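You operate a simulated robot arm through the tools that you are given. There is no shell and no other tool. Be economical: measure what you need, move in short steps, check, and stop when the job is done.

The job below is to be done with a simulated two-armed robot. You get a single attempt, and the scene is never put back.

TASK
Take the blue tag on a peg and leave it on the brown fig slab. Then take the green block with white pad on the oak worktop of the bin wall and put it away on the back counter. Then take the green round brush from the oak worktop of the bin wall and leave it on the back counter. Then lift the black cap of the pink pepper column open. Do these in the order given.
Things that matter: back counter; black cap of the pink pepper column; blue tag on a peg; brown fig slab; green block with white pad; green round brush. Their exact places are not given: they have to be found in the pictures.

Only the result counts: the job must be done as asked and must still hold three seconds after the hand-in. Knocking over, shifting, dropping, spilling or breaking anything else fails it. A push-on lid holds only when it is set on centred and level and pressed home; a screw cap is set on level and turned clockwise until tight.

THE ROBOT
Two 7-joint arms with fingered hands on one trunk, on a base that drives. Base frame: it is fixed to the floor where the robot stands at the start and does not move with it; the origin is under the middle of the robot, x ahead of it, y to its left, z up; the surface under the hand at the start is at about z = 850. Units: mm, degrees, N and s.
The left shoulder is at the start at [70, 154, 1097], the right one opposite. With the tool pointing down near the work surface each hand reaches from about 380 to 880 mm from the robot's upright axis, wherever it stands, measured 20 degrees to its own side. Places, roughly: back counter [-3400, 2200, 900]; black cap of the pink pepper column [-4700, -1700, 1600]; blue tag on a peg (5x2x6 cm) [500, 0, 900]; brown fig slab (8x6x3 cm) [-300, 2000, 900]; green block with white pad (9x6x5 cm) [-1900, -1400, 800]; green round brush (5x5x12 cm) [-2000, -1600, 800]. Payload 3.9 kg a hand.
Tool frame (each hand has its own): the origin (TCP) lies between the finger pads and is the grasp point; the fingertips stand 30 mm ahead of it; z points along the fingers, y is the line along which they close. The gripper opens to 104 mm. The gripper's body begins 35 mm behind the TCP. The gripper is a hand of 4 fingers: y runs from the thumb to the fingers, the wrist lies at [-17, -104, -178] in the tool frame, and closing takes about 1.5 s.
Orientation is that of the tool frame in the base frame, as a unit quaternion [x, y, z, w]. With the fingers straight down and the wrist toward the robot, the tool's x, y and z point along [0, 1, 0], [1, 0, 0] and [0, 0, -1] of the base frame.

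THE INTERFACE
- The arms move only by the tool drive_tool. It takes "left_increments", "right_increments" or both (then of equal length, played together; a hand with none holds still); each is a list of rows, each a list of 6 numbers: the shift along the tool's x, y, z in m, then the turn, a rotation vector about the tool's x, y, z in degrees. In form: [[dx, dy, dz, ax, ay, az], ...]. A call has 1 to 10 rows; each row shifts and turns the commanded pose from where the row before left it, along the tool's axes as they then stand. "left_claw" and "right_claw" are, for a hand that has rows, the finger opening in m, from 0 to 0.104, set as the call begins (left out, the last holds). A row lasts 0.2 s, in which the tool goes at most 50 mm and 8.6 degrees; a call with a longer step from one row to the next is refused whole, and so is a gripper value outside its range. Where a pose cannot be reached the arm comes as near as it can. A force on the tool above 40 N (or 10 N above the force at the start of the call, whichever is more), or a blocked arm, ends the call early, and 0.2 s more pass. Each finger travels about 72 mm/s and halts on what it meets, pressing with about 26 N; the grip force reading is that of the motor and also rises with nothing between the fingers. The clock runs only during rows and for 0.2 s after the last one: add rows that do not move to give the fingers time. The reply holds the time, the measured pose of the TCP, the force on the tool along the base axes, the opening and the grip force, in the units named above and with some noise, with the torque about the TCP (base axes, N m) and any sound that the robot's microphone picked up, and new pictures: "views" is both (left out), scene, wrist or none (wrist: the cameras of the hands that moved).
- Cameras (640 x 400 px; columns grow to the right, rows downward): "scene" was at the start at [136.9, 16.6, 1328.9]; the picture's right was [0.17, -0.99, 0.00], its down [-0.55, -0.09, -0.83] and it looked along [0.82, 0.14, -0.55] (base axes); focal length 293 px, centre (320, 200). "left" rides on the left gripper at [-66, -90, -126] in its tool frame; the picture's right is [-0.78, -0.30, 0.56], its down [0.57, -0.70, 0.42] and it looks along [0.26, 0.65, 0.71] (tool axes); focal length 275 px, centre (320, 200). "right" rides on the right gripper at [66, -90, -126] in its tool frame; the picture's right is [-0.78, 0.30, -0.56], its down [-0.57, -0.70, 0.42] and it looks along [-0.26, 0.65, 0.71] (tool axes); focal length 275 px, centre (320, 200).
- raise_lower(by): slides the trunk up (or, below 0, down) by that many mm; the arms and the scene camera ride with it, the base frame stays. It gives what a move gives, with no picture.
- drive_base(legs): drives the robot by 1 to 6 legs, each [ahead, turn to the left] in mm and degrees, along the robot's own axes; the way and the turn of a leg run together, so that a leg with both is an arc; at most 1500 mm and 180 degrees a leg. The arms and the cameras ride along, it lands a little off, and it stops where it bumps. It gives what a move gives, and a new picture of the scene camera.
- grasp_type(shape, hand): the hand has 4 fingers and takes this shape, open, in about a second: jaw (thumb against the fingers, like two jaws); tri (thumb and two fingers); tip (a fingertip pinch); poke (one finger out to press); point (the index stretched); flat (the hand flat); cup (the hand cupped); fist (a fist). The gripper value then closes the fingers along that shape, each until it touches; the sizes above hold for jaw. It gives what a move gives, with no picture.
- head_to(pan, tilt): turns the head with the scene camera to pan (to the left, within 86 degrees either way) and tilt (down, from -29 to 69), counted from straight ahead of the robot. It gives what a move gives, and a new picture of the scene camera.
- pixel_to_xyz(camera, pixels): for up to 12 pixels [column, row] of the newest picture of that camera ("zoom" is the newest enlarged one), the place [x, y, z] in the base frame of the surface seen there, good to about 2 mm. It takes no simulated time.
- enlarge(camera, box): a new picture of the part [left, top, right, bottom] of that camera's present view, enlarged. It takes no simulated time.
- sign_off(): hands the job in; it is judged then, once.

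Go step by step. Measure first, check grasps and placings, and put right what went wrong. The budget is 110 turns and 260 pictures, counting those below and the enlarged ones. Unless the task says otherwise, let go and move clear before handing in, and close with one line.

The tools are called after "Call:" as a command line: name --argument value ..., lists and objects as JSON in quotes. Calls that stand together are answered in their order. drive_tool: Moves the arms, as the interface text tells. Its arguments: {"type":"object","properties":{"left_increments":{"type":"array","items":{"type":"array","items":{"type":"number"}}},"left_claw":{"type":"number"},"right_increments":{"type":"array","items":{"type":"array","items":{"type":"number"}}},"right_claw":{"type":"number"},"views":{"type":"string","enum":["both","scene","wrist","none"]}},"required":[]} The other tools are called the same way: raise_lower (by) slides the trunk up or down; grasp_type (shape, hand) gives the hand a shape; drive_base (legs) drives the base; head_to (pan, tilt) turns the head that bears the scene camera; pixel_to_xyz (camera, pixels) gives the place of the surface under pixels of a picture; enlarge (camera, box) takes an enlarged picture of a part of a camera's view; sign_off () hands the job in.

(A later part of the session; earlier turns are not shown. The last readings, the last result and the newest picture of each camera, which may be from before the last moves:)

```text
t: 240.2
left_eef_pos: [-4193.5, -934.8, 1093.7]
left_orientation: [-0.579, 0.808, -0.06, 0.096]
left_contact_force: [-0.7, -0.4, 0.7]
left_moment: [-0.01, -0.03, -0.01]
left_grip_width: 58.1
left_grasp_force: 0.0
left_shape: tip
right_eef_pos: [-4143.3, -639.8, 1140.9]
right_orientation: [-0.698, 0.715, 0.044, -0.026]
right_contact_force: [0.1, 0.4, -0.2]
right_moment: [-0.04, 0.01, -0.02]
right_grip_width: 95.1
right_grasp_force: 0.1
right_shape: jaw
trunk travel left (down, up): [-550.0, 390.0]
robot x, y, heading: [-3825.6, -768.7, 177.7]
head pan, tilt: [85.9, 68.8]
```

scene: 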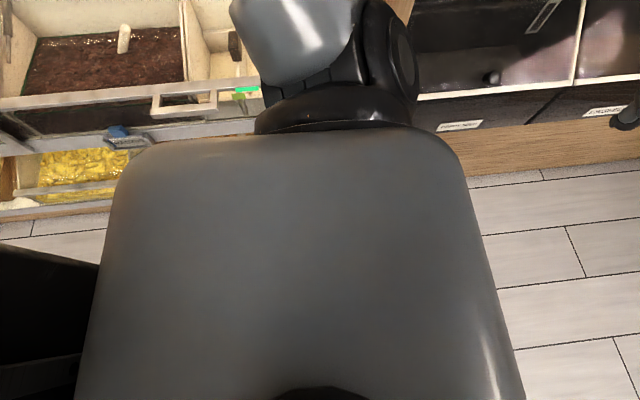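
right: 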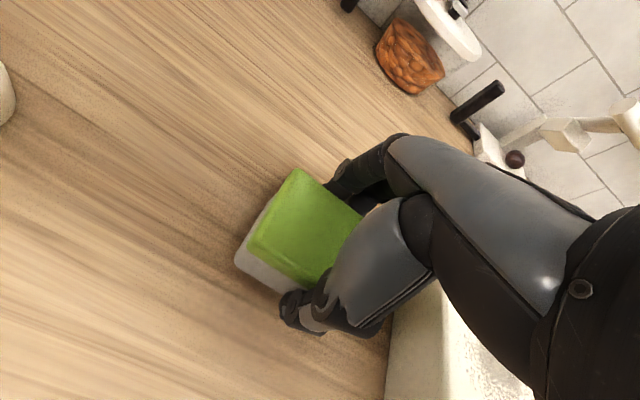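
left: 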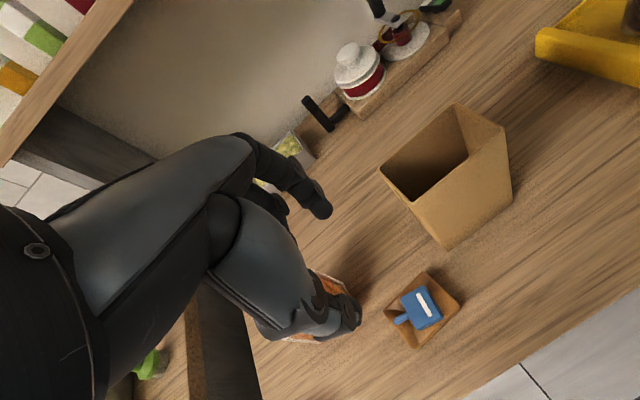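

I see no scenery contact; the left arm itself is bent off its pose. I'll straighten the left hand (level it, push it ahead and up a little) and see if that releases the block.

Call:
drive_tool --left_increments '[[0, 0.01, -0.005, -4, 1, 0], [0, 0.015, -0.005, -4, 1, 0], [0, 0.02, -0.005, -4, 1, 0], [0, 0.02, -0.005, 0, 1, 0], [0, 0.02, 0, 0, 0, 0], [0, 0, 0, 0, 0, 0]]' --right_increments '[[0, 0.005, -0.005, -3, 0, 0], [0, 0.005, -0.005, -3, 0, 0], [0, 0, 0, 0, 0, 0], [0, 0, 0, 0, 0, 0], [0, 0, 0, 0, 0, 0], [0, 0, 0, 0, 0, 0]]' --views "none"

Call:
drive_base --legs '[[60, 0]]'

```text
t: 241.6
left_eef_pos: [-4279.9, -906.2, 1109.2]
left_orientation: [-0.583, 0.813, 0.005, 0.005]
left_contact_force: [0.5, -0.2, -0.8]
left_moment: [0.0, 0.01, 0.0]
left_grip_width: 58.0
left_grasp_force: 0.1
left_shape: tip
left hand out of reach, approached as far as the arm can: row 2
right_eef_pos: [-4151.4, -641.4, 1152.9]
right_orientation: [-0.696, 0.711, 0.081, -0.063]
right_contact_force: [0.9, -0.3, -0.3]
right_moment: [-0.02, 0.01, -0.03]
right_grip_width: 95.1
right_grasp_force: 0.1
right_shape: jaw
trunk travel left (down, up): [-550.0, 390.0]
robot x, y, heading: [-3827.9, -772.1, 177.7]
head pan, tilt: [85.9, 68.8]
```

```text
t: 242.6
left_eef_pos: [-4340.3, -905.3, 1111.4]
left_orientation: [-0.584, 0.812, 0.006, 0.006]
left_contact_force: [-1.2, 0.4, -0.3]
left_moment: [0.02, -0.01, -0.03]
left_grip_width: 57.9
left_grasp_force: 0.1
left_shape: tip
right_eef_pos: [-4211.8, -637.6, 1154.1]
right_orientation: [-0.696, 0.711, 0.082, -0.063]
right_contact_force: [-0.3, 0.2, -1.1]
right_moment: [0.0, 0.01, 0.02]
right_grip_width: 94.9
right_grasp_force: 0.0
right_shape: jaw
trunk travel left (down, up): [-550.0, 390.0]
robot x, y, heading: [-3888.1, -769.1, 178.0]
head pan, tilt: [85.9, 68.8]
```

scene: 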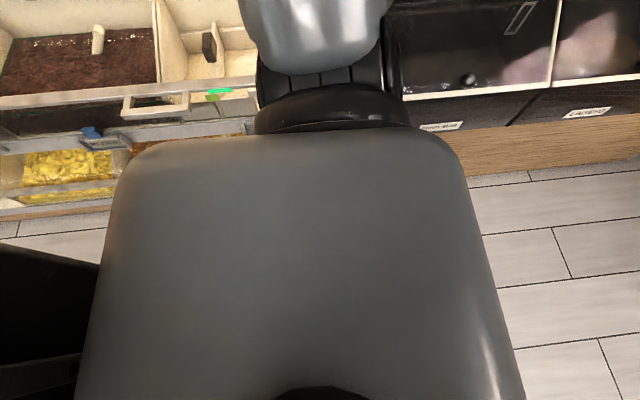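

The block was only the left arm at its joint limit; it drives freely now. I'll level the right hand, shift north to y≈-695, back east to the alcove and turn to it.

Call:
drive_tool --right_increments '[[0, 0, 0, 6, 0, 0], [0, 0, 0, 6, 0, 0], [0, 0, 0, 0, 0, 0]]' --views "none"

Call:
drive_base --legs '[[0, -15], [260, 0], [0, 17], [-1150, 0], [-1060, 0], [0, 90]]'

Call:
head_to --pan 0 --tilt 32

```text
t: 243.4
left_eef_pos: [-4341.7, -903.7, 1109.6]
left_orientation: [-0.583, 0.812, 0.004, 0.006]
left_contact_force: [0.7, -0.2, -0.6]
left_moment: [-0.04, 0.04, 0.01]
left_grip_width: 57.9
left_grasp_force: 0.1
left_shape: tip
right_eef_pos: [-4212.0, -638.3, 1152.1]
right_orientation: [-0.698, 0.716, 0.006, 0.011]
right_contact_force: [-0.6, 0.7, 0.5]
right_moment: [0.0, 0.02, 0.01]
right_grip_width: 94.8
right_grasp_force: 0.1
right_shape: jaw
trunk travel left (down, up): [-550.0, 390.0]
robot x, y, heading: [-3888.6, -768.4, 177.7]
head pan, tilt: [85.9, 68.8]
```

```text
t: 261.6
left_eef_pos: [-1730.4, -1141.3, 1109.6]
left_orientation: [0.993, -0.117, -0.008, 0.0]
left_contact_force: [-0.1, -0.3, -0.5]
left_moment: [-0.04, 0.01, 0.01]
left_grip_width: 58.0
left_grasp_force: 0.0
left_shape: tip
right_eef_pos: [-2006.3, -1036.6, 1153.0]
right_orientation: [0.999, 0.031, -0.012, -0.002]
right_contact_force: [-0.4, -0.4, -0.4]
right_moment: [-0.02, -0.01, 0.01]
right_grip_width: 94.9
right_grasp_force: 0.0
right_shape: jaw
trunk travel left (down, up): [-550.0, 390.0]
robot x, y, heading: [-1904.4, -698.4, -86.8]
head pan, tilt: [85.9, 68.8]
```

scene: 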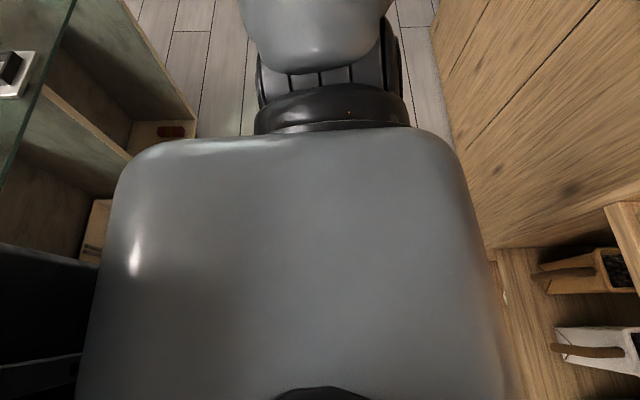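

```text
t: 263.2
left_eef_pos: [-1730.5, -1141.3, 1109.5]
left_orientation: [0.993, -0.118, -0.008, 0.0]
left_contact_force: [-0.6, 0.5, -0.3]
left_moment: [0.0, 0.01, 0.01]
left_grip_width: 57.7
left_grasp_force: 0.1
left_shape: tip
right_eef_pos: [-2005.8, -1036.4, 1152.2]
right_orientation: [0.999, 0.032, -0.013, -0.003]
right_contact_force: [0.4, 0.4, 0.3]
right_moment: [-0.06, 0.03, -0.03]
right_grip_width: 94.9
right_grasp_force: 0.1
right_shape: jaw
trunk travel left (down, up): [-550.0, 390.0]
robot x, y, heading: [-1906.0, -701.1, -87.2]
head pan, tilt: [0.0, 32.0]
```

scene: 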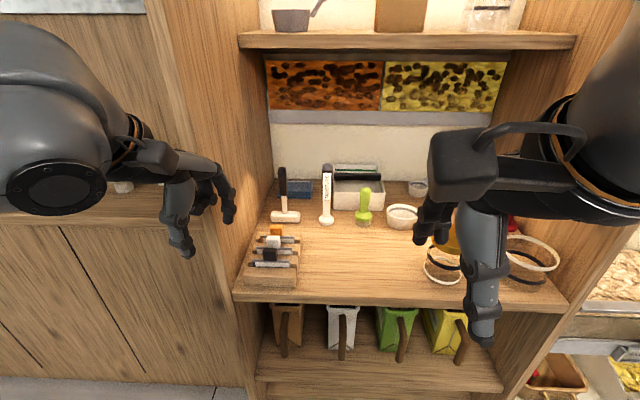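

I'm in front of the alcove and the brush is at (364,205). I'll shift the left hand away from the side panel, measure the brush, and move closer.

Call:
enlarge --camera "scene" --box '[310, 150, 430, 240]'

Call:
pixel_to_xyz --camera "scene" --pixels '[[364, 190], [364, 197], [363, 213], [357, 214], [371, 214], [363, 223], [350, 205], [380, 205], [350, 190], [388, 218], [327, 170]]'

Call:
drive_tool --left_increments '[[-0.03, 0, 0, 0, 0, 0], [-0.03, 0, 0, 0, 0, 0], [0, 0, 0, 0, 0, 0]]' --views "none"

Call:
drive_base --legs '[[120, 0]]'

```text
4.44 times, centred on (370, 195) of scene
```

zoom: 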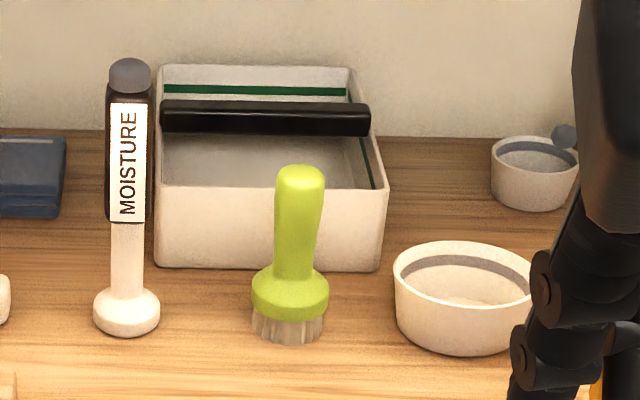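

```text
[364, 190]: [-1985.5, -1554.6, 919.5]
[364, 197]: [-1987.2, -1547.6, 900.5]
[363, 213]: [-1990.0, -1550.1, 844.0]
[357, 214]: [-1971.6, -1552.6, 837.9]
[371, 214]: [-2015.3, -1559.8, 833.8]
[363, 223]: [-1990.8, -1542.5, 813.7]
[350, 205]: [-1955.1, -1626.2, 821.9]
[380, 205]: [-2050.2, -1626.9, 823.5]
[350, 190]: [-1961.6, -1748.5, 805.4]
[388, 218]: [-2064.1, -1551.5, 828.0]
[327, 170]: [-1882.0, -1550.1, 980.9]
```

```text
t: 264.0
left_eef_pos: [-1788.7, -1127.8, 1110.9]
left_orientation: [0.993, -0.118, -0.008, 0.0]
left_contact_force: [-0.2, -0.1, 0.4]
left_moment: [-0.02, 0.01, -0.01]
left_grip_width: 58.0
left_grasp_force: 0.2
left_shape: tip
right_eef_pos: [-2006.1, -1037.6, 1152.8]
right_orientation: [0.999, 0.032, -0.012, -0.003]
right_contact_force: [0.4, 0.0, -0.3]
right_moment: [0.01, 0.04, 0.0]
right_grip_width: 94.9
right_grasp_force: 0.0
right_shape: jaw
trunk travel left (down, up): [-550.0, 390.0]
robot x, y, heading: [-1902.2, -699.1, -86.8]
head pan, tilt: [0.0, 32.0]
```

```text
t: 265.2
left_eef_pos: [-1783.2, -1248.7, 1112.0]
left_orientation: [0.993, -0.119, -0.008, 0.0]
left_contact_force: [0.2, 0.4, -0.6]
left_moment: [0.0, -0.01, -0.01]
left_grip_width: 57.9
left_grasp_force: 0.0
left_shape: tip
right_eef_pos: [-2001.1, -1159.1, 1152.4]
right_orientation: [0.999, 0.032, -0.012, -0.001]
right_contact_force: [0.0, 0.4, 0.2]
right_moment: [-0.03, 0.0, 0.0]
right_grip_width: 94.8
right_grasp_force: 0.0
right_shape: jaw
trunk travel left (down, up): [-550.0, 390.0]
robot x, y, heading: [-1895.9, -824.7, -87.2]
head pan, tilt: [0.0, 32.0]
```

scene: 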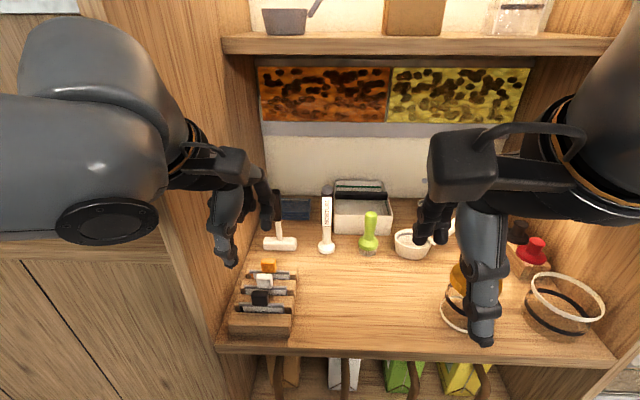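

Brush handle centre is about [-1988,-1563], top 922, with the tray 60 mm behind it. I'll move the right hand, narrowed to 60 mm, above it.

Call:
drive_tool --right_increments '[[0, 0, 0, 0, 1.4, 3.7], [0.002, 0.045, 0, 0, 0, 0], [0.002, 0.045, 0, 0, 0, 0], [0.002, 0.045, 0, 0, 0, 0], [0.002, 0.045, 0, 0, 0, 0], [0.002, 0.045, 0, 0, 0, 0], [0.001, 0.045, 0.01, 0, 0, 0], [0.001, 0.045, 0.01, 0, 0, 0], [0, 0.045, 0.01, 0, 0, 0], [0, 0.044, 0.01, 0, 0, 0]]' --right_claw 0.062 --views "none"

Call:
drive_tool --right_increments '[[0, 0, 0.04, 0, 0, 0], [0, 0, 0.04, 0, 0, 0], [0, 0, 0.04, 0, 0, 0], [0, 0, 0, 0, 0, 0]]'

```text
t: 267.4
left_eef_pos: [-1782.7, -1252.5, 1110.8]
left_orientation: [0.993, -0.119, -0.01, -0.002]
left_contact_force: [-0.5, 0.5, -0.9]
left_moment: [-0.03, 0.01, 0.01]
left_grip_width: 57.6
left_grasp_force: 0.0
left_shape: tip
right_eef_pos: [-1989.4, -1565.2, 1109.6]
right_orientation: [1.0, 0.0, 0.0, -0.003]
right_contact_force: [-1.1, -0.3, -0.1]
right_moment: [0.0, -0.06, 0.0]
right_grip_width: 62.4
right_grasp_force: 0.1
right_shape: jaw
trunk travel left (down, up): [-550.0, 390.0]
robot x, y, heading: [-1894.3, -825.0, -87.1]
head pan, tilt: [0.0, 32.0]
```

```text
t: 268.4
left_eef_pos: [-1783.8, -1250.6, 1111.7]
left_orientation: [0.993, -0.118, -0.009, 0.0]
left_contact_force: [0.6, 0.2, 0.5]
left_moment: [-0.02, -0.01, -0.01]
left_grip_width: 57.7
left_grasp_force: 0.2
left_shape: tip
right_eef_pos: [-1990.3, -1564.3, 990.2]
right_orientation: [1.0, -0.002, 0.0, -0.001]
right_contact_force: [-0.3, -0.1, 0.7]
right_moment: [-0.01, 0.01, -0.02]
right_grip_width: 62.4
right_grasp_force: 0.0
right_shape: jaw
trunk travel left (down, up): [-550.0, 390.0]
robot x, y, heading: [-1898.7, -825.5, -87.3]
head pan, tilt: [0.0, 32.0]
```

scene: 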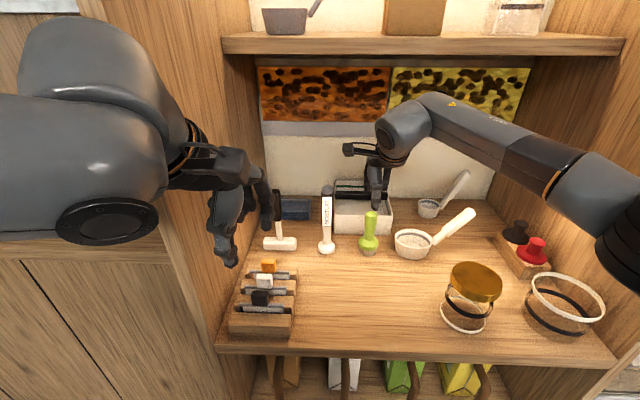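
right: 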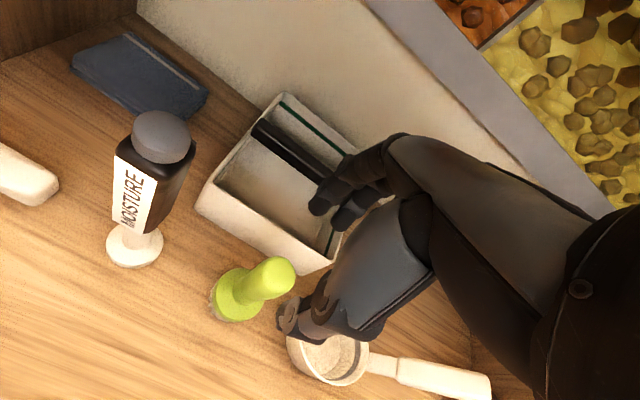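

Call:
pixel_to_xyz --camera "right" --pixels '[[280, 272], [265, 283], [237, 293], [285, 265], [290, 280], [250, 300]]'

Call:
drive_tool --right_increments '[[0, 0, 0.03, 0, 0, 0], [0, 0, 0.005, 0, 0, 0], [0, 0, 0, 0, 0, 0]]' --views "wrist"

```text
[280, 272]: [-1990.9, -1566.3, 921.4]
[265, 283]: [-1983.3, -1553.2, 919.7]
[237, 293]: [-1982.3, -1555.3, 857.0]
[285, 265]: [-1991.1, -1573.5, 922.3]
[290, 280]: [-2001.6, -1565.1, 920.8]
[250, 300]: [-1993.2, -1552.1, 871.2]
```

```text
t: 269.2
left_eef_pos: [-1783.6, -1251.2, 1111.1]
left_orientation: [0.993, -0.118, -0.008, 0.0]
left_contact_force: [0.5, -0.6, -0.5]
left_moment: [-0.02, 0.03, -0.01]
left_grip_width: 57.9
left_grasp_force: 0.2
left_shape: tip
right_eef_pos: [-1989.4, -1563.6, 955.3]
right_orientation: [1.0, -0.002, -0.001, -0.003]
right_contact_force: [0.7, 0.5, 0.3]
right_moment: [-0.01, -0.02, 0.0]
right_grip_width: 62.5
right_grasp_force: 0.0
right_shape: jaw
trunk travel left (down, up): [-550.0, 390.0]
robot x, y, heading: [-1899.6, -825.1, -87.3]
head pan, tilt: [0.0, 32.0]
```

right: 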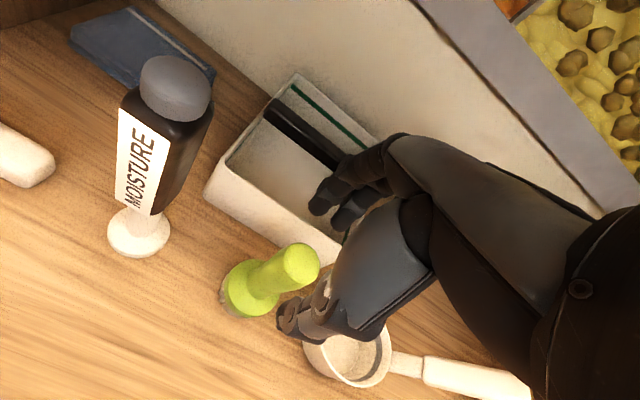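

Aligned. I'll descend to 899 and close.

Call:
drive_tool --right_increments '[[-0.001, 0.001, 0.03, 0, 0, 0], [0, 0, 0.026, 0, 0, 0], [0, 0, 0, 0, 0, 0]]' --views "none"

Call:
drive_tool --right_increments '[[0, 0, 0, 0, 0, 0], [0, 0, 0, 0, 0, 0], [0, 0, 0, 0, 0, 0], [0, 0, 0, 0, 0, 0], [0, 0, 0, 0, 0, 0]]' --right_claw 0.0 --views "wrist"

```text
t: 270.0
left_eef_pos: [-1783.3, -1250.5, 1111.2]
left_orientation: [0.993, -0.119, -0.009, 0.001]
left_contact_force: [0.2, 0.2, -0.1]
left_moment: [0.02, -0.02, 0.04]
left_grip_width: 57.9
left_grasp_force: 0.1
left_shape: tip
right_eef_pos: [-1992.0, -1564.6, 898.9]
right_orientation: [1.0, -0.002, 0.0, -0.001]
right_contact_force: [0.4, 0.5, -0.9]
right_moment: [-0.01, 0.01, 0.0]
right_grip_width: 62.1
right_grasp_force: 0.1
right_shape: jaw
trunk travel left (down, up): [-550.0, 390.0]
robot x, y, heading: [-1900.9, -828.5, -87.1]
head pan, tilt: [0.0, 32.0]
```

```text
t: 271.2
left_eef_pos: [-1783.9, -1251.2, 1110.5]
left_orientation: [0.993, -0.118, -0.009, 0.0]
left_contact_force: [0.8, -0.5, 0.0]
left_moment: [-0.01, 0.02, -0.01]
left_grip_width: 58.0
left_grasp_force: 0.0
left_shape: tip
right_eef_pos: [-1991.2, -1564.2, 900.3]
right_orientation: [1.0, -0.002, 0.0, -0.002]
right_contact_force: [-0.2, 0.2, 0.2]
right_moment: [-0.01, -0.01, 0.02]
right_grip_width: 19.9
right_grasp_force: 26.5
right_shape: jaw
trunk travel left (down, up): [-550.0, 390.0]
robot x, y, heading: [-1896.1, -825.1, -87.2]
head pan, tilt: [0.0, 32.0]
```

right: 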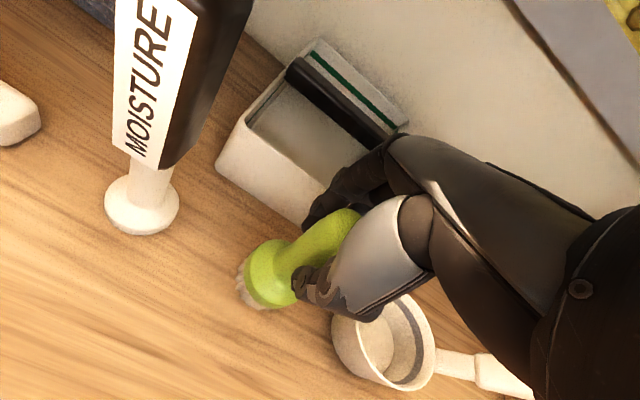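

The brush is gripped (20 mm). I'll lift, withdraw and start the trip back to the counter.

Call:
drive_tool --right_increments '[[0, 0, -0.02, 0, 0, 0], [0, 0, -0.045, 0, 0, 0], [0, 0, -0.045, 0, 0, 0], [0, 0, -0.045, 0, 0, 0], [0, 0, -0.045, 0, 0, 0], [0, -0.04, -0.02, 0, 0, 0], [0, -0.045, -0.02, 0, 0, 0], [0, -0.045, 0, 0, 0, 0], [0, -0.045, 0, 0, 0, 0], [0, -0.045, 0, 0, 0, 0]]' --views "none"

Call:
drive_tool --right_increments '[[0, -0.045, 0, 0, 0, 0], [0, -0.045, 0, 0, 0, 0], [-0.02, -0.045, 0, 0, 0, 0], [-0.02, -0.04, 0, 0, 0, 0], [0, 0, 0, 0, 0, 0]]' --views "both"

Call:
drive_base --legs '[[-120, 0], [0, -92.8], [1350, 0], [1350, 0], [0, -90]]'

```text
t: 273.4
left_eef_pos: [-1783.6, -1249.6, 1110.8]
left_orientation: [0.993, -0.119, -0.008, 0.001]
left_contact_force: [0.1, -0.2, 1.1]
left_moment: [-0.02, 0.0, 0.01]
left_grip_width: 58.2
left_grasp_force: 0.1
left_shape: tip
right_eef_pos: [-1989.2, -1341.5, 1138.1]
right_orientation: [1.0, -0.001, 0.0, -0.002]
right_contact_force: [0.3, 0.3, -1.0]
right_moment: [-0.05, 0.01, -0.05]
right_grip_width: 20.1
right_grasp_force: 25.9
right_shape: jaw
trunk travel left (down, up): [-550.0, 390.0]
robot x, y, heading: [-1898.5, -821.6, -87.3]
head pan, tilt: [0.0, 32.0]
```

```text
t: 274.6
left_eef_pos: [-1782.6, -1251.3, 1109.9]
left_orientation: [0.993, -0.118, -0.009, -0.001]
left_contact_force: [-0.3, -0.8, -1.3]
left_moment: [0.0, 0.02, -0.01]
left_grip_width: 57.9
left_grasp_force: 0.0
left_shape: tip
right_eef_pos: [-2030.5, -1171.3, 1142.1]
right_orientation: [1.0, -0.002, -0.001, -0.003]
right_contact_force: [-0.2, -0.1, -0.5]
right_moment: [0.0, 0.0, 0.01]
right_grip_width: 19.8
right_grasp_force: 25.9
right_shape: jaw
trunk travel left (down, up): [-550.0, 390.0]
robot x, y, heading: [-1899.3, -826.6, -87.3]
head pan, tilt: [0.0, 32.0]
```

scene: 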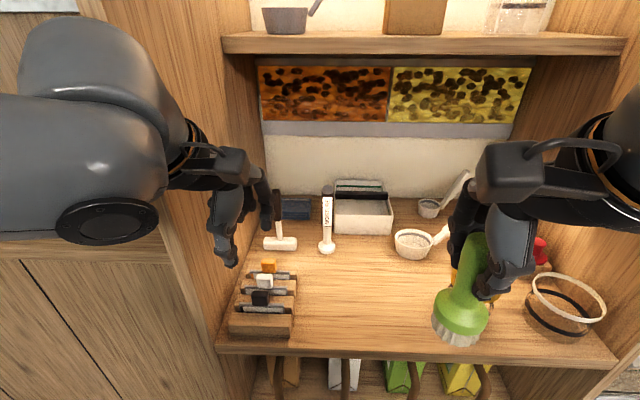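
right: 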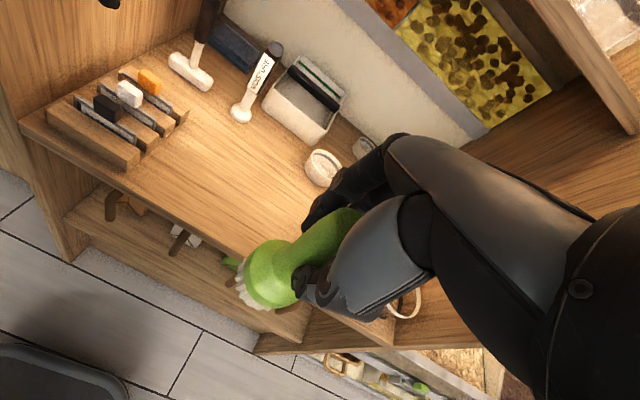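

```text
t: 295.9
left_eef_pos: [-4620.3, -281.6, 1110.3]
left_orientation: [0.135, 0.991, -0.001, 0.008]
left_contact_force: [-0.8, -0.4, -0.3]
left_moment: [-0.03, 0.01, -0.01]
left_grip_width: 57.5
left_grasp_force: 0.1
left_shape: tip
right_eef_pos: [-4376.6, -369.3, 1142.4]
right_orientation: [0.017, 1.0, -0.002, 0.0]
right_contact_force: [0.5, -0.7, -0.3]
right_moment: [0.01, 0.0, 0.0]
right_grip_width: 19.7
right_grasp_force: 26.2
right_shape: jaw
trunk travel left (down, up): [-550.0, 390.0]
robot x, y, heading: [-4521.0, -709.8, 90.9]
head pan, tilt: [0.0, 32.0]
```

scene: 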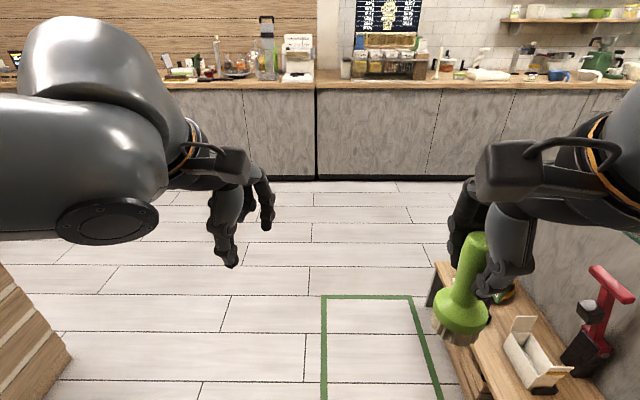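

All went well; I'm at (-4521,-710) facing north. I'll continue to the counter.

Call:
drive_base --legs '[[915, 0], [915, 0], [0, -90.9], [1080, 0], [0, 90]]'

```text
t: 318.2
left_eef_pos: [-3563.2, 1592.6, 1110.4]
left_orientation: [0.12, 0.993, 0.0, 0.008]
left_contact_force: [-0.5, 0.1, -1.1]
left_moment: [0.02, 0.02, -0.02]
left_grip_width: 58.3
left_grasp_force: 0.0
left_shape: tip
right_eef_pos: [-3315.9, 1513.4, 1143.0]
right_orientation: [0.002, 1.0, -0.002, 0.0]
right_contact_force: [0.0, 0.0, -1.2]
right_moment: [0.0, 0.0, 0.01]
right_grip_width: 19.6
right_grasp_force: 26.3
right_shape: jaw
trunk travel left (down, up): [-550.0, 390.0]
robot x, y, heading: [-3447.7, 1165.7, 92.9]
head pan, tilt: [0.0, 32.0]
```

scene: 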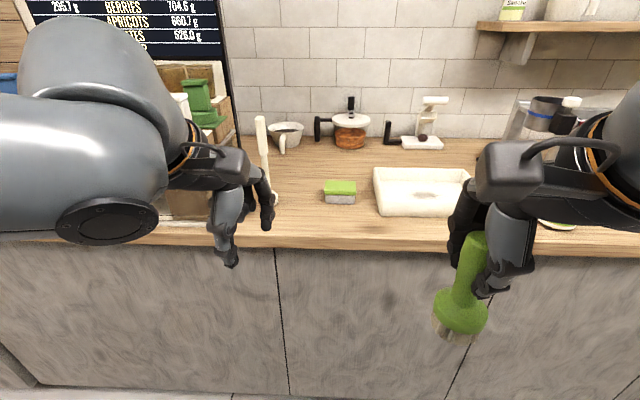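

The block is still in place. There is free counter in front of it, so I'll set the brush down upright at about [-3400,1908] (TCP z 1000).

Call:
drive_tool --right_increments '[[0.01, 0.044, 0, 0, 0, 0], [0.01, 0.044, 0, 0, 0, 0], [0.01, 0.044, 0, 0, 0, 0], [0.01, 0.044, 0, 0, 0, 0], [0.01, 0.044, 0, 0, 0, 0], [0.01, 0.044, 0, 0, 0, 0], [0.01, 0.044, 0, 0, 0, 0], [0.007, 0.044, 0, 0, 0, 0], [0.007, 0.043, 0, 0, 0, 0], [0, 0, 0, 0, 0, 0]]' --views "none"

Call:
drive_tool --right_increments '[[0, 0, 0.04, 0, 0, 0], [0, 0, 0.04, 0, 0, 0], [0, 0, 0.04, 0, 0, 0], [0, 0, 0.01, 0, 0, 0], [0, 0, 0, 0, 0, 0]]'

```text
t: 320.4
left_eef_pos: [-3562.3, 1591.9, 1110.1]
left_orientation: [0.119, 0.993, 0.0, 0.008]
left_contact_force: [-0.2, -0.3, 0.9]
left_moment: [0.0, 0.01, -0.02]
left_grip_width: 57.8
left_grasp_force: 0.1
left_shape: tip
right_eef_pos: [-3400.7, 1910.2, 1142.6]
right_orientation: [0.002, 1.0, -0.002, 0.0]
right_contact_force: [0.5, -0.2, -0.2]
right_moment: [0.03, 0.01, 0.03]
right_grip_width: 19.5
right_grasp_force: 25.9
right_shape: jaw
trunk travel left (down, up): [-550.0, 390.0]
robot x, y, heading: [-3447.4, 1165.6, 92.8]
head pan, tilt: [0.0, 32.0]
```

```text
t: 321.6
left_eef_pos: [-3563.3, 1594.0, 1110.2]
left_orientation: [0.12, 0.993, 0.0, 0.008]
left_contact_force: [0.0, 0.7, -0.9]
left_moment: [0.03, 0.02, 0.0]
left_grip_width: 58.1
left_grasp_force: 0.1
left_shape: tip
right_eef_pos: [-3398.5, 1909.3, 1011.5]
right_orientation: [0.002, 1.0, -0.002, 0.0]
right_contact_force: [-0.3, -0.7, -1.0]
right_moment: [-0.01, 0.01, -0.01]
right_grip_width: 19.7
right_grasp_force: 25.7
right_shape: jaw
trunk travel left (down, up): [-550.0, 390.0]
robot x, y, heading: [-3448.2, 1165.6, 92.5]
head pan, tilt: [0.0, 32.0]
```

scene: 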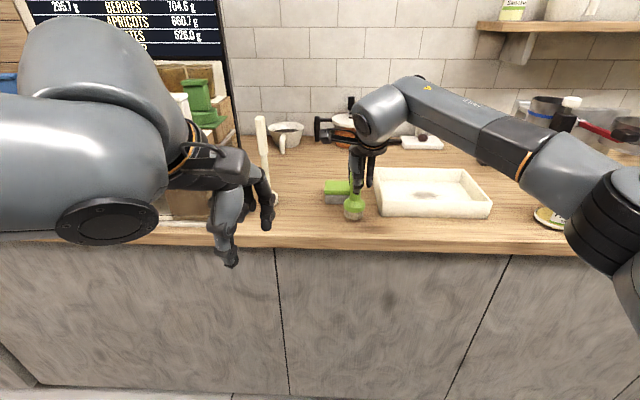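
right: 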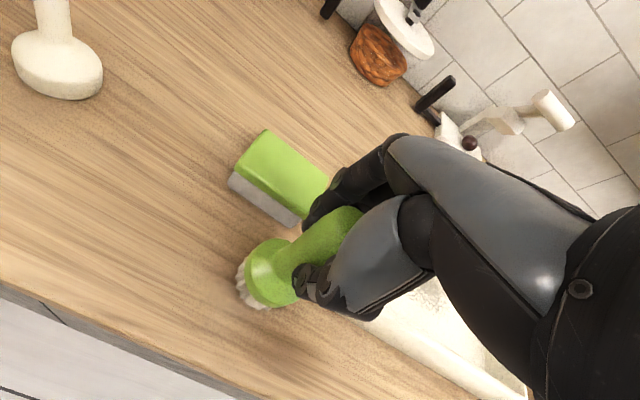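

About 11 mm remain. I'll lower to contact and release, opening only modestly so nothing touches the block.

Call:
drive_tool --right_increments '[[0, 0, 0.006, 0, 0, 0], [0, 0, 0.004, 0, 0, 0], [0, 0, 0.001, 0, 0, 0], [0, 0, 0, 0, 0, 0]]' --views "none"

Call:
drive_tool --right_increments '[[0, 0, 0, 0, 0, 0], [0, 0, 0, 0, 0, 0], [0, 0, 0, 0, 0, 0], [0, 0, 0, 0, 0, 0]]' --right_claw 0.07 --views "none"

Call:
drive_tool --right_increments '[[0, 0, -0.02, 0, 0, 0], [0, 0, -0.04, 0, 0, 0], [0, 0, -0.045, 0, 0, 0], [0, 0, -0.045, 0, 0, 0], [-0.01, -0.045, 0, 0, 0, 0], [-0.01, -0.045, 0, 0, 0, 0], [-0.01, -0.045, 0, 0, 0, 0], [-0.01, -0.045, 0, 0, 0, 0], [-0.01, -0.045, 0, 0, 0, 0], [-0.01, -0.045, 0, 0, 0, 0]]' --views "scene"

```text
t: 322.6
left_eef_pos: [-3562.9, 1594.5, 1110.7]
left_orientation: [0.12, 0.993, 0.0, 0.008]
left_contact_force: [-0.3, 0.4, 0.2]
left_moment: [0.0, 0.02, -0.02]
left_grip_width: 57.9
left_grasp_force: 0.0
left_shape: tip
right_eef_pos: [-3398.9, 1907.3, 1001.0]
right_orientation: [0.003, 1.0, -0.003, 0.0]
right_contact_force: [0.6, -0.6, -0.9]
right_moment: [0.01, -0.02, 0.01]
right_grip_width: 19.7
right_grasp_force: 26.7
right_shape: jaw
trunk travel left (down, up): [-550.0, 390.0]
robot x, y, heading: [-3451.5, 1169.3, 92.9]
head pan, tilt: [0.0, 32.0]
```

```text
t: 323.6
left_eef_pos: [-3562.8, 1594.0, 1109.5]
left_orientation: [0.119, 0.993, 0.0, 0.008]
left_contact_force: [0.0, 0.1, -1.0]
left_moment: [-0.02, 0.01, 0.0]
left_grip_width: 58.0
left_grasp_force: 0.1
left_shape: tip
right_eef_pos: [-3399.1, 1909.0, 1000.7]
right_orientation: [0.002, 1.0, -0.003, 0.0]
right_contact_force: [0.3, 0.5, -0.3]
right_moment: [0.02, -0.05, 0.01]
right_grip_width: 69.7
right_grasp_force: 0.1
right_shape: jaw
trunk travel left (down, up): [-550.0, 390.0]
robot x, y, heading: [-3443.9, 1170.5, 92.6]
head pan, tilt: [0.0, 32.0]
```

```text
t: 325.8
left_eef_pos: [-3563.6, 1591.2, 1111.0]
left_orientation: [0.12, 0.993, 0.0, 0.008]
left_contact_force: [-0.2, -0.8, -0.7]
left_moment: [0.01, 0.0, -0.03]
left_grip_width: 58.0
left_grasp_force: 0.0
left_shape: tip
right_eef_pos: [-3339.8, 1635.5, 1149.1]
right_orientation: [0.002, 1.0, -0.002, 0.001]
right_contact_force: [0.7, 0.2, -0.1]
right_moment: [0.01, 0.01, 0.02]
right_grip_width: 69.8
right_grasp_force: 0.2
right_shape: jaw
trunk travel left (down, up): [-550.0, 390.0]
robot x, y, heading: [-3448.8, 1168.5, 92.7]
head pan, tilt: [0.0, 32.0]
```

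scene: 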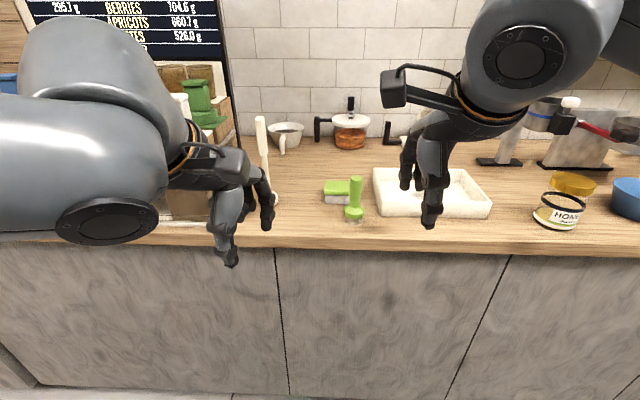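

Both items are on the back counter. Now I'll drive to the spice columns for the pink pepper cap.

Call:
drive_base --legs '[[0, 87.3], [1135, 0], [0, 90], [960, 0], [960, 0]]'

Call:
raise_lower --by 385

Call:
head_to --pan -8 --tilt 18

```text
t: 348.2
left_eef_pos: [-4444.1, -1210.9, 1110.6]
left_orientation: [0.992, -0.13, -0.007, 0.0]
left_contact_force: [0.4, 0.1, -0.4]
left_moment: [-0.01, -0.01, 0.02]
left_grip_width: 58.0
left_grasp_force: 0.1
left_shape: tip
right_eef_pos: [-4668.3, -1249.6, 1148.6]
right_orientation: [1.0, -0.014, 0.0, -0.002]
right_contact_force: [-0.5, -0.5, -1.0]
right_moment: [0.02, 0.01, -0.01]
right_grip_width: 69.9
right_grasp_force: 0.0
right_shape: jaw
trunk travel left (down, up): [-550.0, 390.0]
robot x, y, heading: [-4554.8, -782.8, -88.4]
head pan, tilt: [0.0, 32.0]
```

scene: 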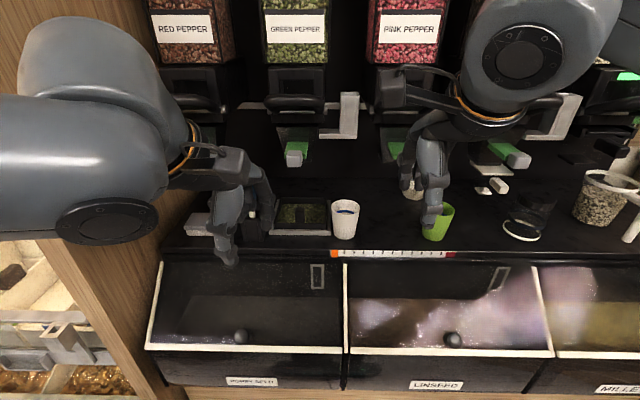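

```text
t: 351.9
left_eef_pos: [-4446.4, -1212.6, 1496.0]
left_orientation: [0.992, -0.129, -0.008, -0.001]
left_contact_force: [0.4, -0.1, 0.1]
left_moment: [0.02, -0.01, 0.0]
left_grip_width: 57.9
left_grasp_force: 0.1
left_shape: tip
right_eef_pos: [-4668.4, -1251.3, 1534.0]
right_orientation: [1.0, -0.013, 0.0, -0.003]
right_contact_force: [0.6, 0.1, -0.3]
right_moment: [0.01, -0.03, -0.01]
right_grip_width: 70.0
right_grasp_force: 0.1
right_shape: jaw
trunk travel left (down, up): [-935.0, 5.0]
robot x, y, heading: [-4549.4, -783.7, -88.9]
head pan, tilt: [0.0, 32.0]
```

```text
t: 352.6
left_eef_pos: [-4445.1, -1211.4, 1495.2]
left_orientation: [0.991, -0.13, -0.008, 0.001]
left_contact_force: [0.3, -0.7, 0.2]
left_moment: [-0.02, 0.0, -0.01]
left_grip_width: 58.0
left_grasp_force: 0.1
left_shape: tip
right_eef_pos: [-4667.8, -1250.8, 1534.1]
right_orientation: [1.0, -0.013, -0.001, -0.003]
right_contact_force: [-0.2, -0.1, -0.2]
right_moment: [-0.03, 0.03, 0.0]
right_grip_width: 69.9
right_grasp_force: 0.1
right_shape: jaw
trunk travel left (down, up): [-935.0, 5.0]
robot x, y, heading: [-4550.1, -783.0, -88.4]
head pan, tilt: [-8.0, 18.0]
```

scene: 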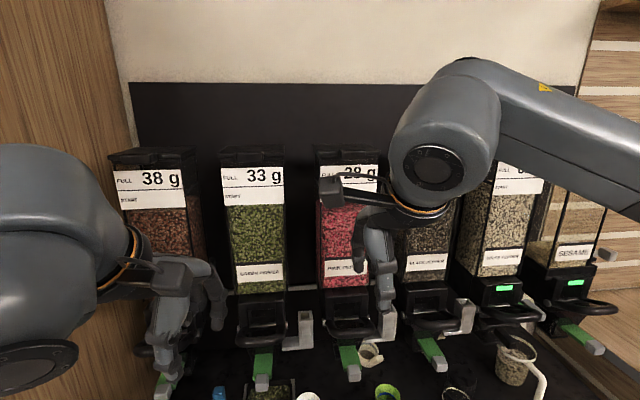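

I see the column tops now. I'll enlarge and measure the pink pepper cap.

Call:
enlarge --camera "scene" --box '[205, 130, 395, 220]'

Call:
pixel_to_xyz --camera "zoom" --pixels '[[380, 70], [480, 70], [570, 70], [480, 55], [480, 85], [430, 75], [530, 75], [480, 98], [150, 70], [150, 50], [150, 85], [150, 100]]'

```text
3.37 times, centred on (300, 175) of scene
```

zoom: 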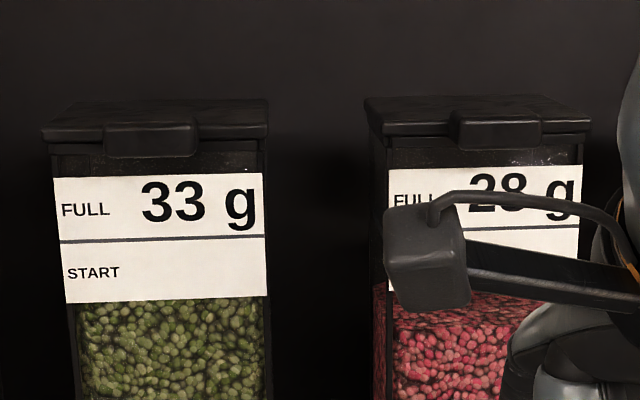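

```text
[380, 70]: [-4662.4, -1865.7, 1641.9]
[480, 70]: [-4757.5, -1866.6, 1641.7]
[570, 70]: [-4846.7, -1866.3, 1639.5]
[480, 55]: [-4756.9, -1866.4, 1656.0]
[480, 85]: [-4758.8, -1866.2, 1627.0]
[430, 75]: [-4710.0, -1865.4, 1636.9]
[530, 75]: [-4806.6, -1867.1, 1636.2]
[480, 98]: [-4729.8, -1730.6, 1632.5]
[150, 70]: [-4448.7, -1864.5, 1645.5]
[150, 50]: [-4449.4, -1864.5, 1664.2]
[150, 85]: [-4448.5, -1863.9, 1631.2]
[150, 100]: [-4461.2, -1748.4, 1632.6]
```

The lid spans y about -1622 to -1740, top 1632. I'll measure its front tab while turning the right hand to point forward, fingers closed.

Call:
pixel_to_xyz --camera "zoom" --pixels '[[460, 130], [540, 130], [500, 112], [500, 125], [500, 143], [460, 145], [540, 143], [375, 128], [585, 126], [420, 140], [560, 140], [500, 160]]'

Call:
drive_tool --right_increments '[[0, 0, 0, -8, 0, 0], [0, 0, 0, -8, 0, 0], [0, 0, 0, -8, 0, 0], [0, 0, 0, -8, 0, 0], [0, 0, 0, -8, 0, 0], [0, 0, 0, -8, 0, 0], [0, 0, 0, -8, 0, 0], [0, 0, 0, -8, 0, 0], [0, 0, 0, -8, 0, 0], [0, 0, 0, -8, 0, 0]]' --right_claw 0.0 --views "both"

```text
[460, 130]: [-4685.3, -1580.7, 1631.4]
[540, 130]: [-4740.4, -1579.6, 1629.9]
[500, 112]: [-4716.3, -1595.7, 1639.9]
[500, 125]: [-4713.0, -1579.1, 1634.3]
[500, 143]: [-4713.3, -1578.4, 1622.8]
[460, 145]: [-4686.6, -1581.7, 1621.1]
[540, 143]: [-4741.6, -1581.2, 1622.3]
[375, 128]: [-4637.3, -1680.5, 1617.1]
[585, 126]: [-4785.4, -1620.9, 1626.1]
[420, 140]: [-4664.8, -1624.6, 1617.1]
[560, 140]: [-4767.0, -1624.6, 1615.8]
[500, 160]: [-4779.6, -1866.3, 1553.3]
```

```text
t: 354.8
left_eef_pos: [-4445.4, -1212.7, 1495.5]
left_orientation: [0.992, -0.129, -0.009, 0.0]
left_contact_force: [-0.9, 0.0, -0.5]
left_moment: [-0.01, 0.02, -0.02]
left_grip_width: 58.1
left_grasp_force: 0.1
left_shape: tip
right_eef_pos: [-4668.8, -1250.8, 1535.0]
right_orientation: [0.94, -0.012, -0.005, 0.34]
right_contact_force: [0.7, 0.4, 0.3]
right_moment: [-0.01, 0.02, -0.04]
right_grip_width: 0.0
right_grasp_force: 26.0
right_shape: jaw
right hand out of reach, approached as far as the arm can: row 6, 7, 8, 9, 10
trunk travel left (down, up): [-935.0, 5.0]
robot x, y, heading: [-4550.1, -786.5, -88.4]
head pan, tilt: [-8.0, 18.0]
```

scene: 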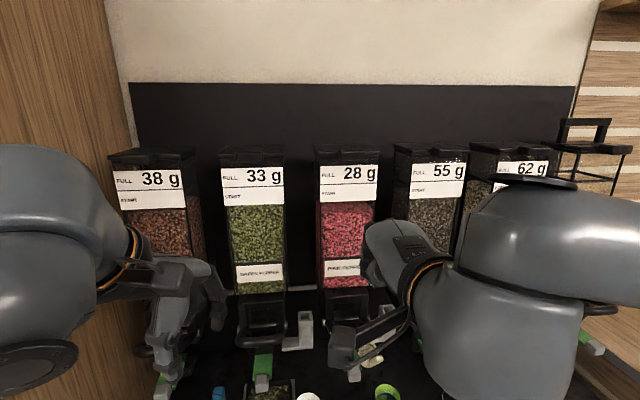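
right: 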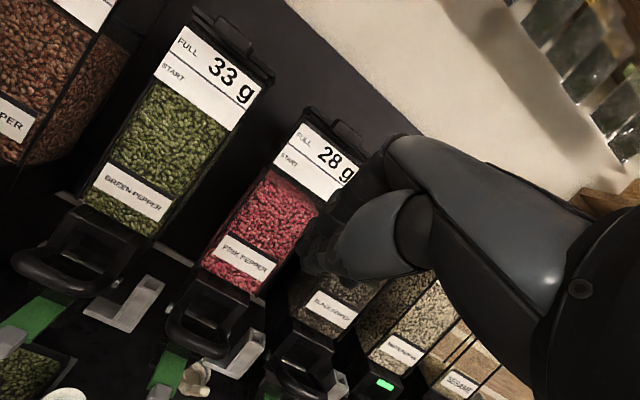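

The tab is x -4741..-4685, y -1579..-1622, z 1614..1640, and it overhangs the column front. The wrist can't point fully forward, so I'll pinch the tab by its two sides from above (tip shape, yawed 90°) and swing the lid up about its rear edge. First: base closer, hand untilted, yawed and raised.

Call:
drive_tool --right_increments '[[0, 0, 0, 8, 0, 0], [0, 0, 0, 8, 0, 0], [0, 0, 0, 8, 0, 0], [0, 0, 0, 8, 0, 0], [0, 0, 0, 7.8, 0, 0], [0, 0, -0.02, 0, 0, 0], [0, 0, -0.04, 0, 0, 0], [0, 0, -0.04, 0, 0, 0], [0, 0, -0.04, 0, 0, 0]]' --views "none"

Call:
grasp_type --hand "right" --shape "tip"

Call:
drive_tool --right_increments '[[0, 0, 0, 0, 0, -8.5], [0, 0, 0, 0, 0, -8.5], [0, 0, 0, 0, 0, -8.5], [0, 0, 0, 0, 0, -8.5], [0, 0, 0, 0, 0, -8.5], [0, 0, 0, 0, 0, -8.5], [0, 0, 0, 0, 0, -8.5], [0, 0, 0, 0, 0, -8.5], [0, 0, 0, 0, 0, -8.5], [0, 0, 0, 0, 0, -8.5]]' --right_claw 0.095 --views "none"

Call:
drive_base --legs '[[140, 0]]'

```text
t: 356.8
left_eef_pos: [-4444.9, -1212.5, 1495.9]
left_orientation: [0.991, -0.13, -0.009, 0.0]
left_contact_force: [-0.4, -0.5, 0.1]
left_moment: [-0.01, 0.0, 0.02]
left_grip_width: 58.1
left_grasp_force: 0.0
left_shape: tip
right_eef_pos: [-4665.5, -1249.7, 1674.0]
right_orientation: [1.0, -0.012, -0.001, -0.001]
right_contact_force: [-0.4, -0.1, 0.7]
right_moment: [-0.02, 0.02, 0.03]
right_grip_width: 0.0
right_grasp_force: 25.8
right_shape: jaw
trunk travel left (down, up): [-935.0, 5.0]
robot x, y, heading: [-4551.1, -786.7, -88.2]
head pan, tilt: [-8.0, 18.0]
```

```text
t: 357.7
left_eef_pos: [-4445.9, -1209.6, 1495.8]
left_orientation: [0.992, -0.129, -0.008, -0.001]
left_contact_force: [-0.6, 0.5, -0.4]
left_moment: [-0.01, -0.04, -0.01]
left_grip_width: 57.9
left_grasp_force: 0.0
left_shape: tip
right_eef_pos: [-4667.5, -1249.9, 1673.9]
right_orientation: [1.0, -0.013, -0.001, 0.0]
right_contact_force: [-0.1, -0.5, 0.9]
right_moment: [0.0, -0.01, 0.01]
right_grip_width: 103.6
right_grasp_force: 0.1
right_shape: tip
trunk travel left (down, up): [-935.0, 5.0]
robot x, y, heading: [-4549.5, -781.7, -88.6]
head pan, tilt: [-8.0, 18.0]
```

```text
t: 359.9
left_eef_pos: [-4442.6, -1211.8, 1495.5]
left_orientation: [0.991, -0.131, -0.009, 0.0]
left_contact_force: [-0.6, 0.5, -0.3]
left_moment: [0.0, 0.04, -0.01]
left_grip_width: 58.0
left_grasp_force: 0.0
left_shape: tip
right_eef_pos: [-4629.3, -1124.3, 1659.3]
right_orientation: [0.8, 0.599, 0.007, -0.001]
right_contact_force: [-0.1, -0.1, -0.3]
right_moment: [-0.01, 0.04, -0.01]
right_grip_width: 95.0
right_grasp_force: 0.0
right_shape: tip
right hand out of reach, approached as far as the arm can: row 6, 7, 8, 9, 10
trunk travel left (down, up): [-935.0, 5.0]
robot x, y, heading: [-4550.8, -784.2, -88.6]
head pan, tilt: [-8.0, 18.0]
```

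```text
t: 361.3
left_eef_pos: [-4440.9, -1338.4, 1499.6]
left_orientation: [0.991, -0.13, -0.008, 0.004]
left_contact_force: [-0.5, 0.9, 0.4]
left_moment: [-0.06, -0.01, 0.01]
left_grip_width: 58.0
left_grasp_force: 0.2
left_shape: tip
right_eef_pos: [-4628.3, -1248.5, 1661.9]
right_orientation: [0.801, 0.598, 0.005, 0.004]
right_contact_force: [-0.6, 1.1, -0.5]
right_moment: [-0.04, 0.03, -0.04]
right_grip_width: 95.1
right_grasp_force: 0.0
right_shape: tip
trunk travel left (down, up): [-935.0, 5.0]
robot x, y, heading: [-4544.4, -923.0, -88.2]
head pan, tilt: [-8.0, 18.0]
```

scene: 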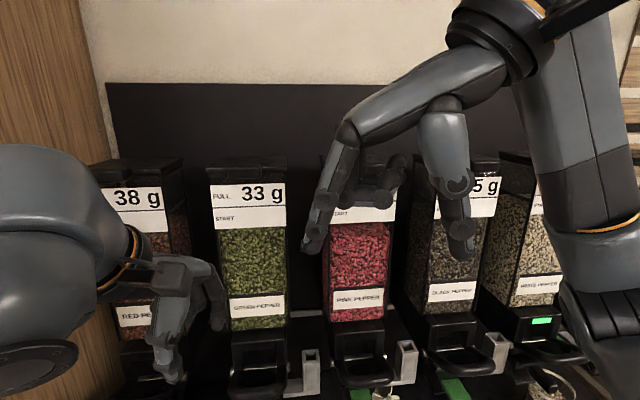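

The base is closer. I'll raise the hand, carry it over the tab and finish the yaw there.

Call:
drive_tool --right_increments '[[0, 0, -0.045, 0, 0, 0], [-0.044, 0.002, 0, 0, 0, 0], [-0.044, 0.002, 0, 0, 0, 0], [-0.044, 0.002, 0, 0, 0, 0], [-0.044, 0.002, 0, 0, 0, 0], [-0.044, 0.002, 0, 0, 0, 0], [-0.044, 0.002, 0, 0, 0, 0], [-0.044, 0.002, 0, 0, 0, 0], [-0.044, 0.002, 0, 0, 0, 0], [0, 0, 0, 0, 0, -8]]' --views "none"

Call:
drive_tool --right_increments '[[0, 0, 0, 0, 0, -8], [0, 0, 0, 0, 0, 0], [0, 0, 0, 0, 0, 0]]' --views "both"

```text
t: 363.5
left_eef_pos: [-4441.2, -1350.6, 1495.5]
left_orientation: [0.992, -0.13, -0.009, 0.001]
left_contact_force: [-0.1, 0.5, 0.3]
left_moment: [-0.01, -0.01, -0.01]
left_grip_width: 58.1
left_grasp_force: 0.1
left_shape: tip
right_eef_pos: [-4586.8, -1243.8, 1661.0]
right_orientation: [0.758, 0.652, 0.007, 0.0]
right_contact_force: [0.7, -0.2, -0.2]
right_moment: [-0.02, 0.0, 0.02]
right_grip_width: 94.8
right_grasp_force: 0.0
right_shape: tip
right hand out of reach, approached as far as the arm can: row 1, 2, 3, 4, 5, 6, 7, 8, 9, 10
trunk travel left (down, up): [-935.0, 5.0]
robot x, y, heading: [-4549.0, -920.4, -88.4]
head pan, tilt: [-8.0, 18.0]
```

```text
t: 364.3
left_eef_pos: [-4442.7, -1350.4, 1495.3]
left_orientation: [0.992, -0.13, -0.008, -0.001]
left_contact_force: [0.4, -0.2, 0.3]
left_moment: [0.0, 0.0, -0.01]
left_grip_width: 57.9
left_grasp_force: 0.1
left_shape: tip
right_eef_pos: [-4580.5, -1214.5, 1658.3]
right_orientation: [0.711, 0.703, 0.007, 0.001]
right_contact_force: [0.8, -0.4, 0.0]
right_moment: [0.0, -0.04, -0.01]
right_grip_width: 95.2
right_grasp_force: 0.1
right_shape: tip
right hand out of reach, approached as far as the arm can: row 1
trunk travel left (down, up): [-935.0, 5.0]
robot x, y, heading: [-4545.6, -922.9, -88.6]
head pan, tilt: [-8.0, 18.0]
```

scene: 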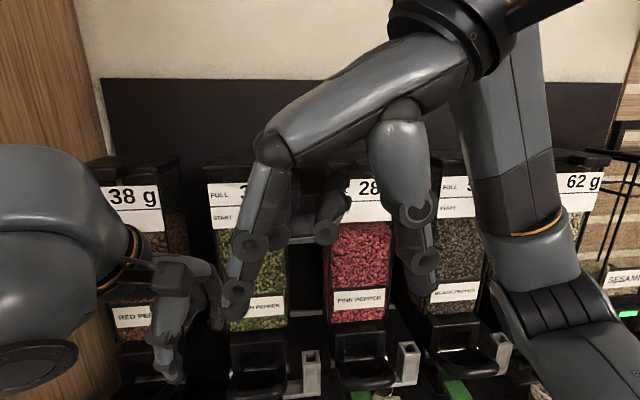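
right: 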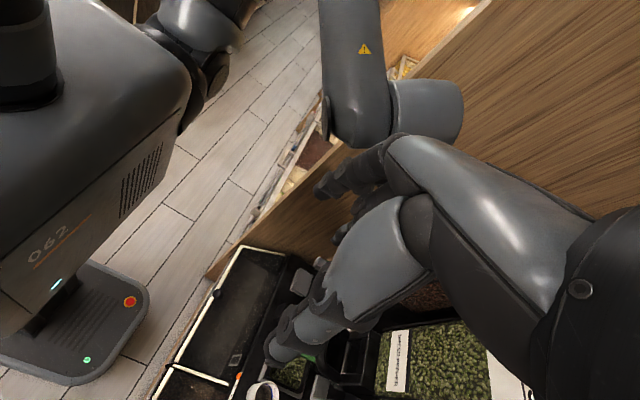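

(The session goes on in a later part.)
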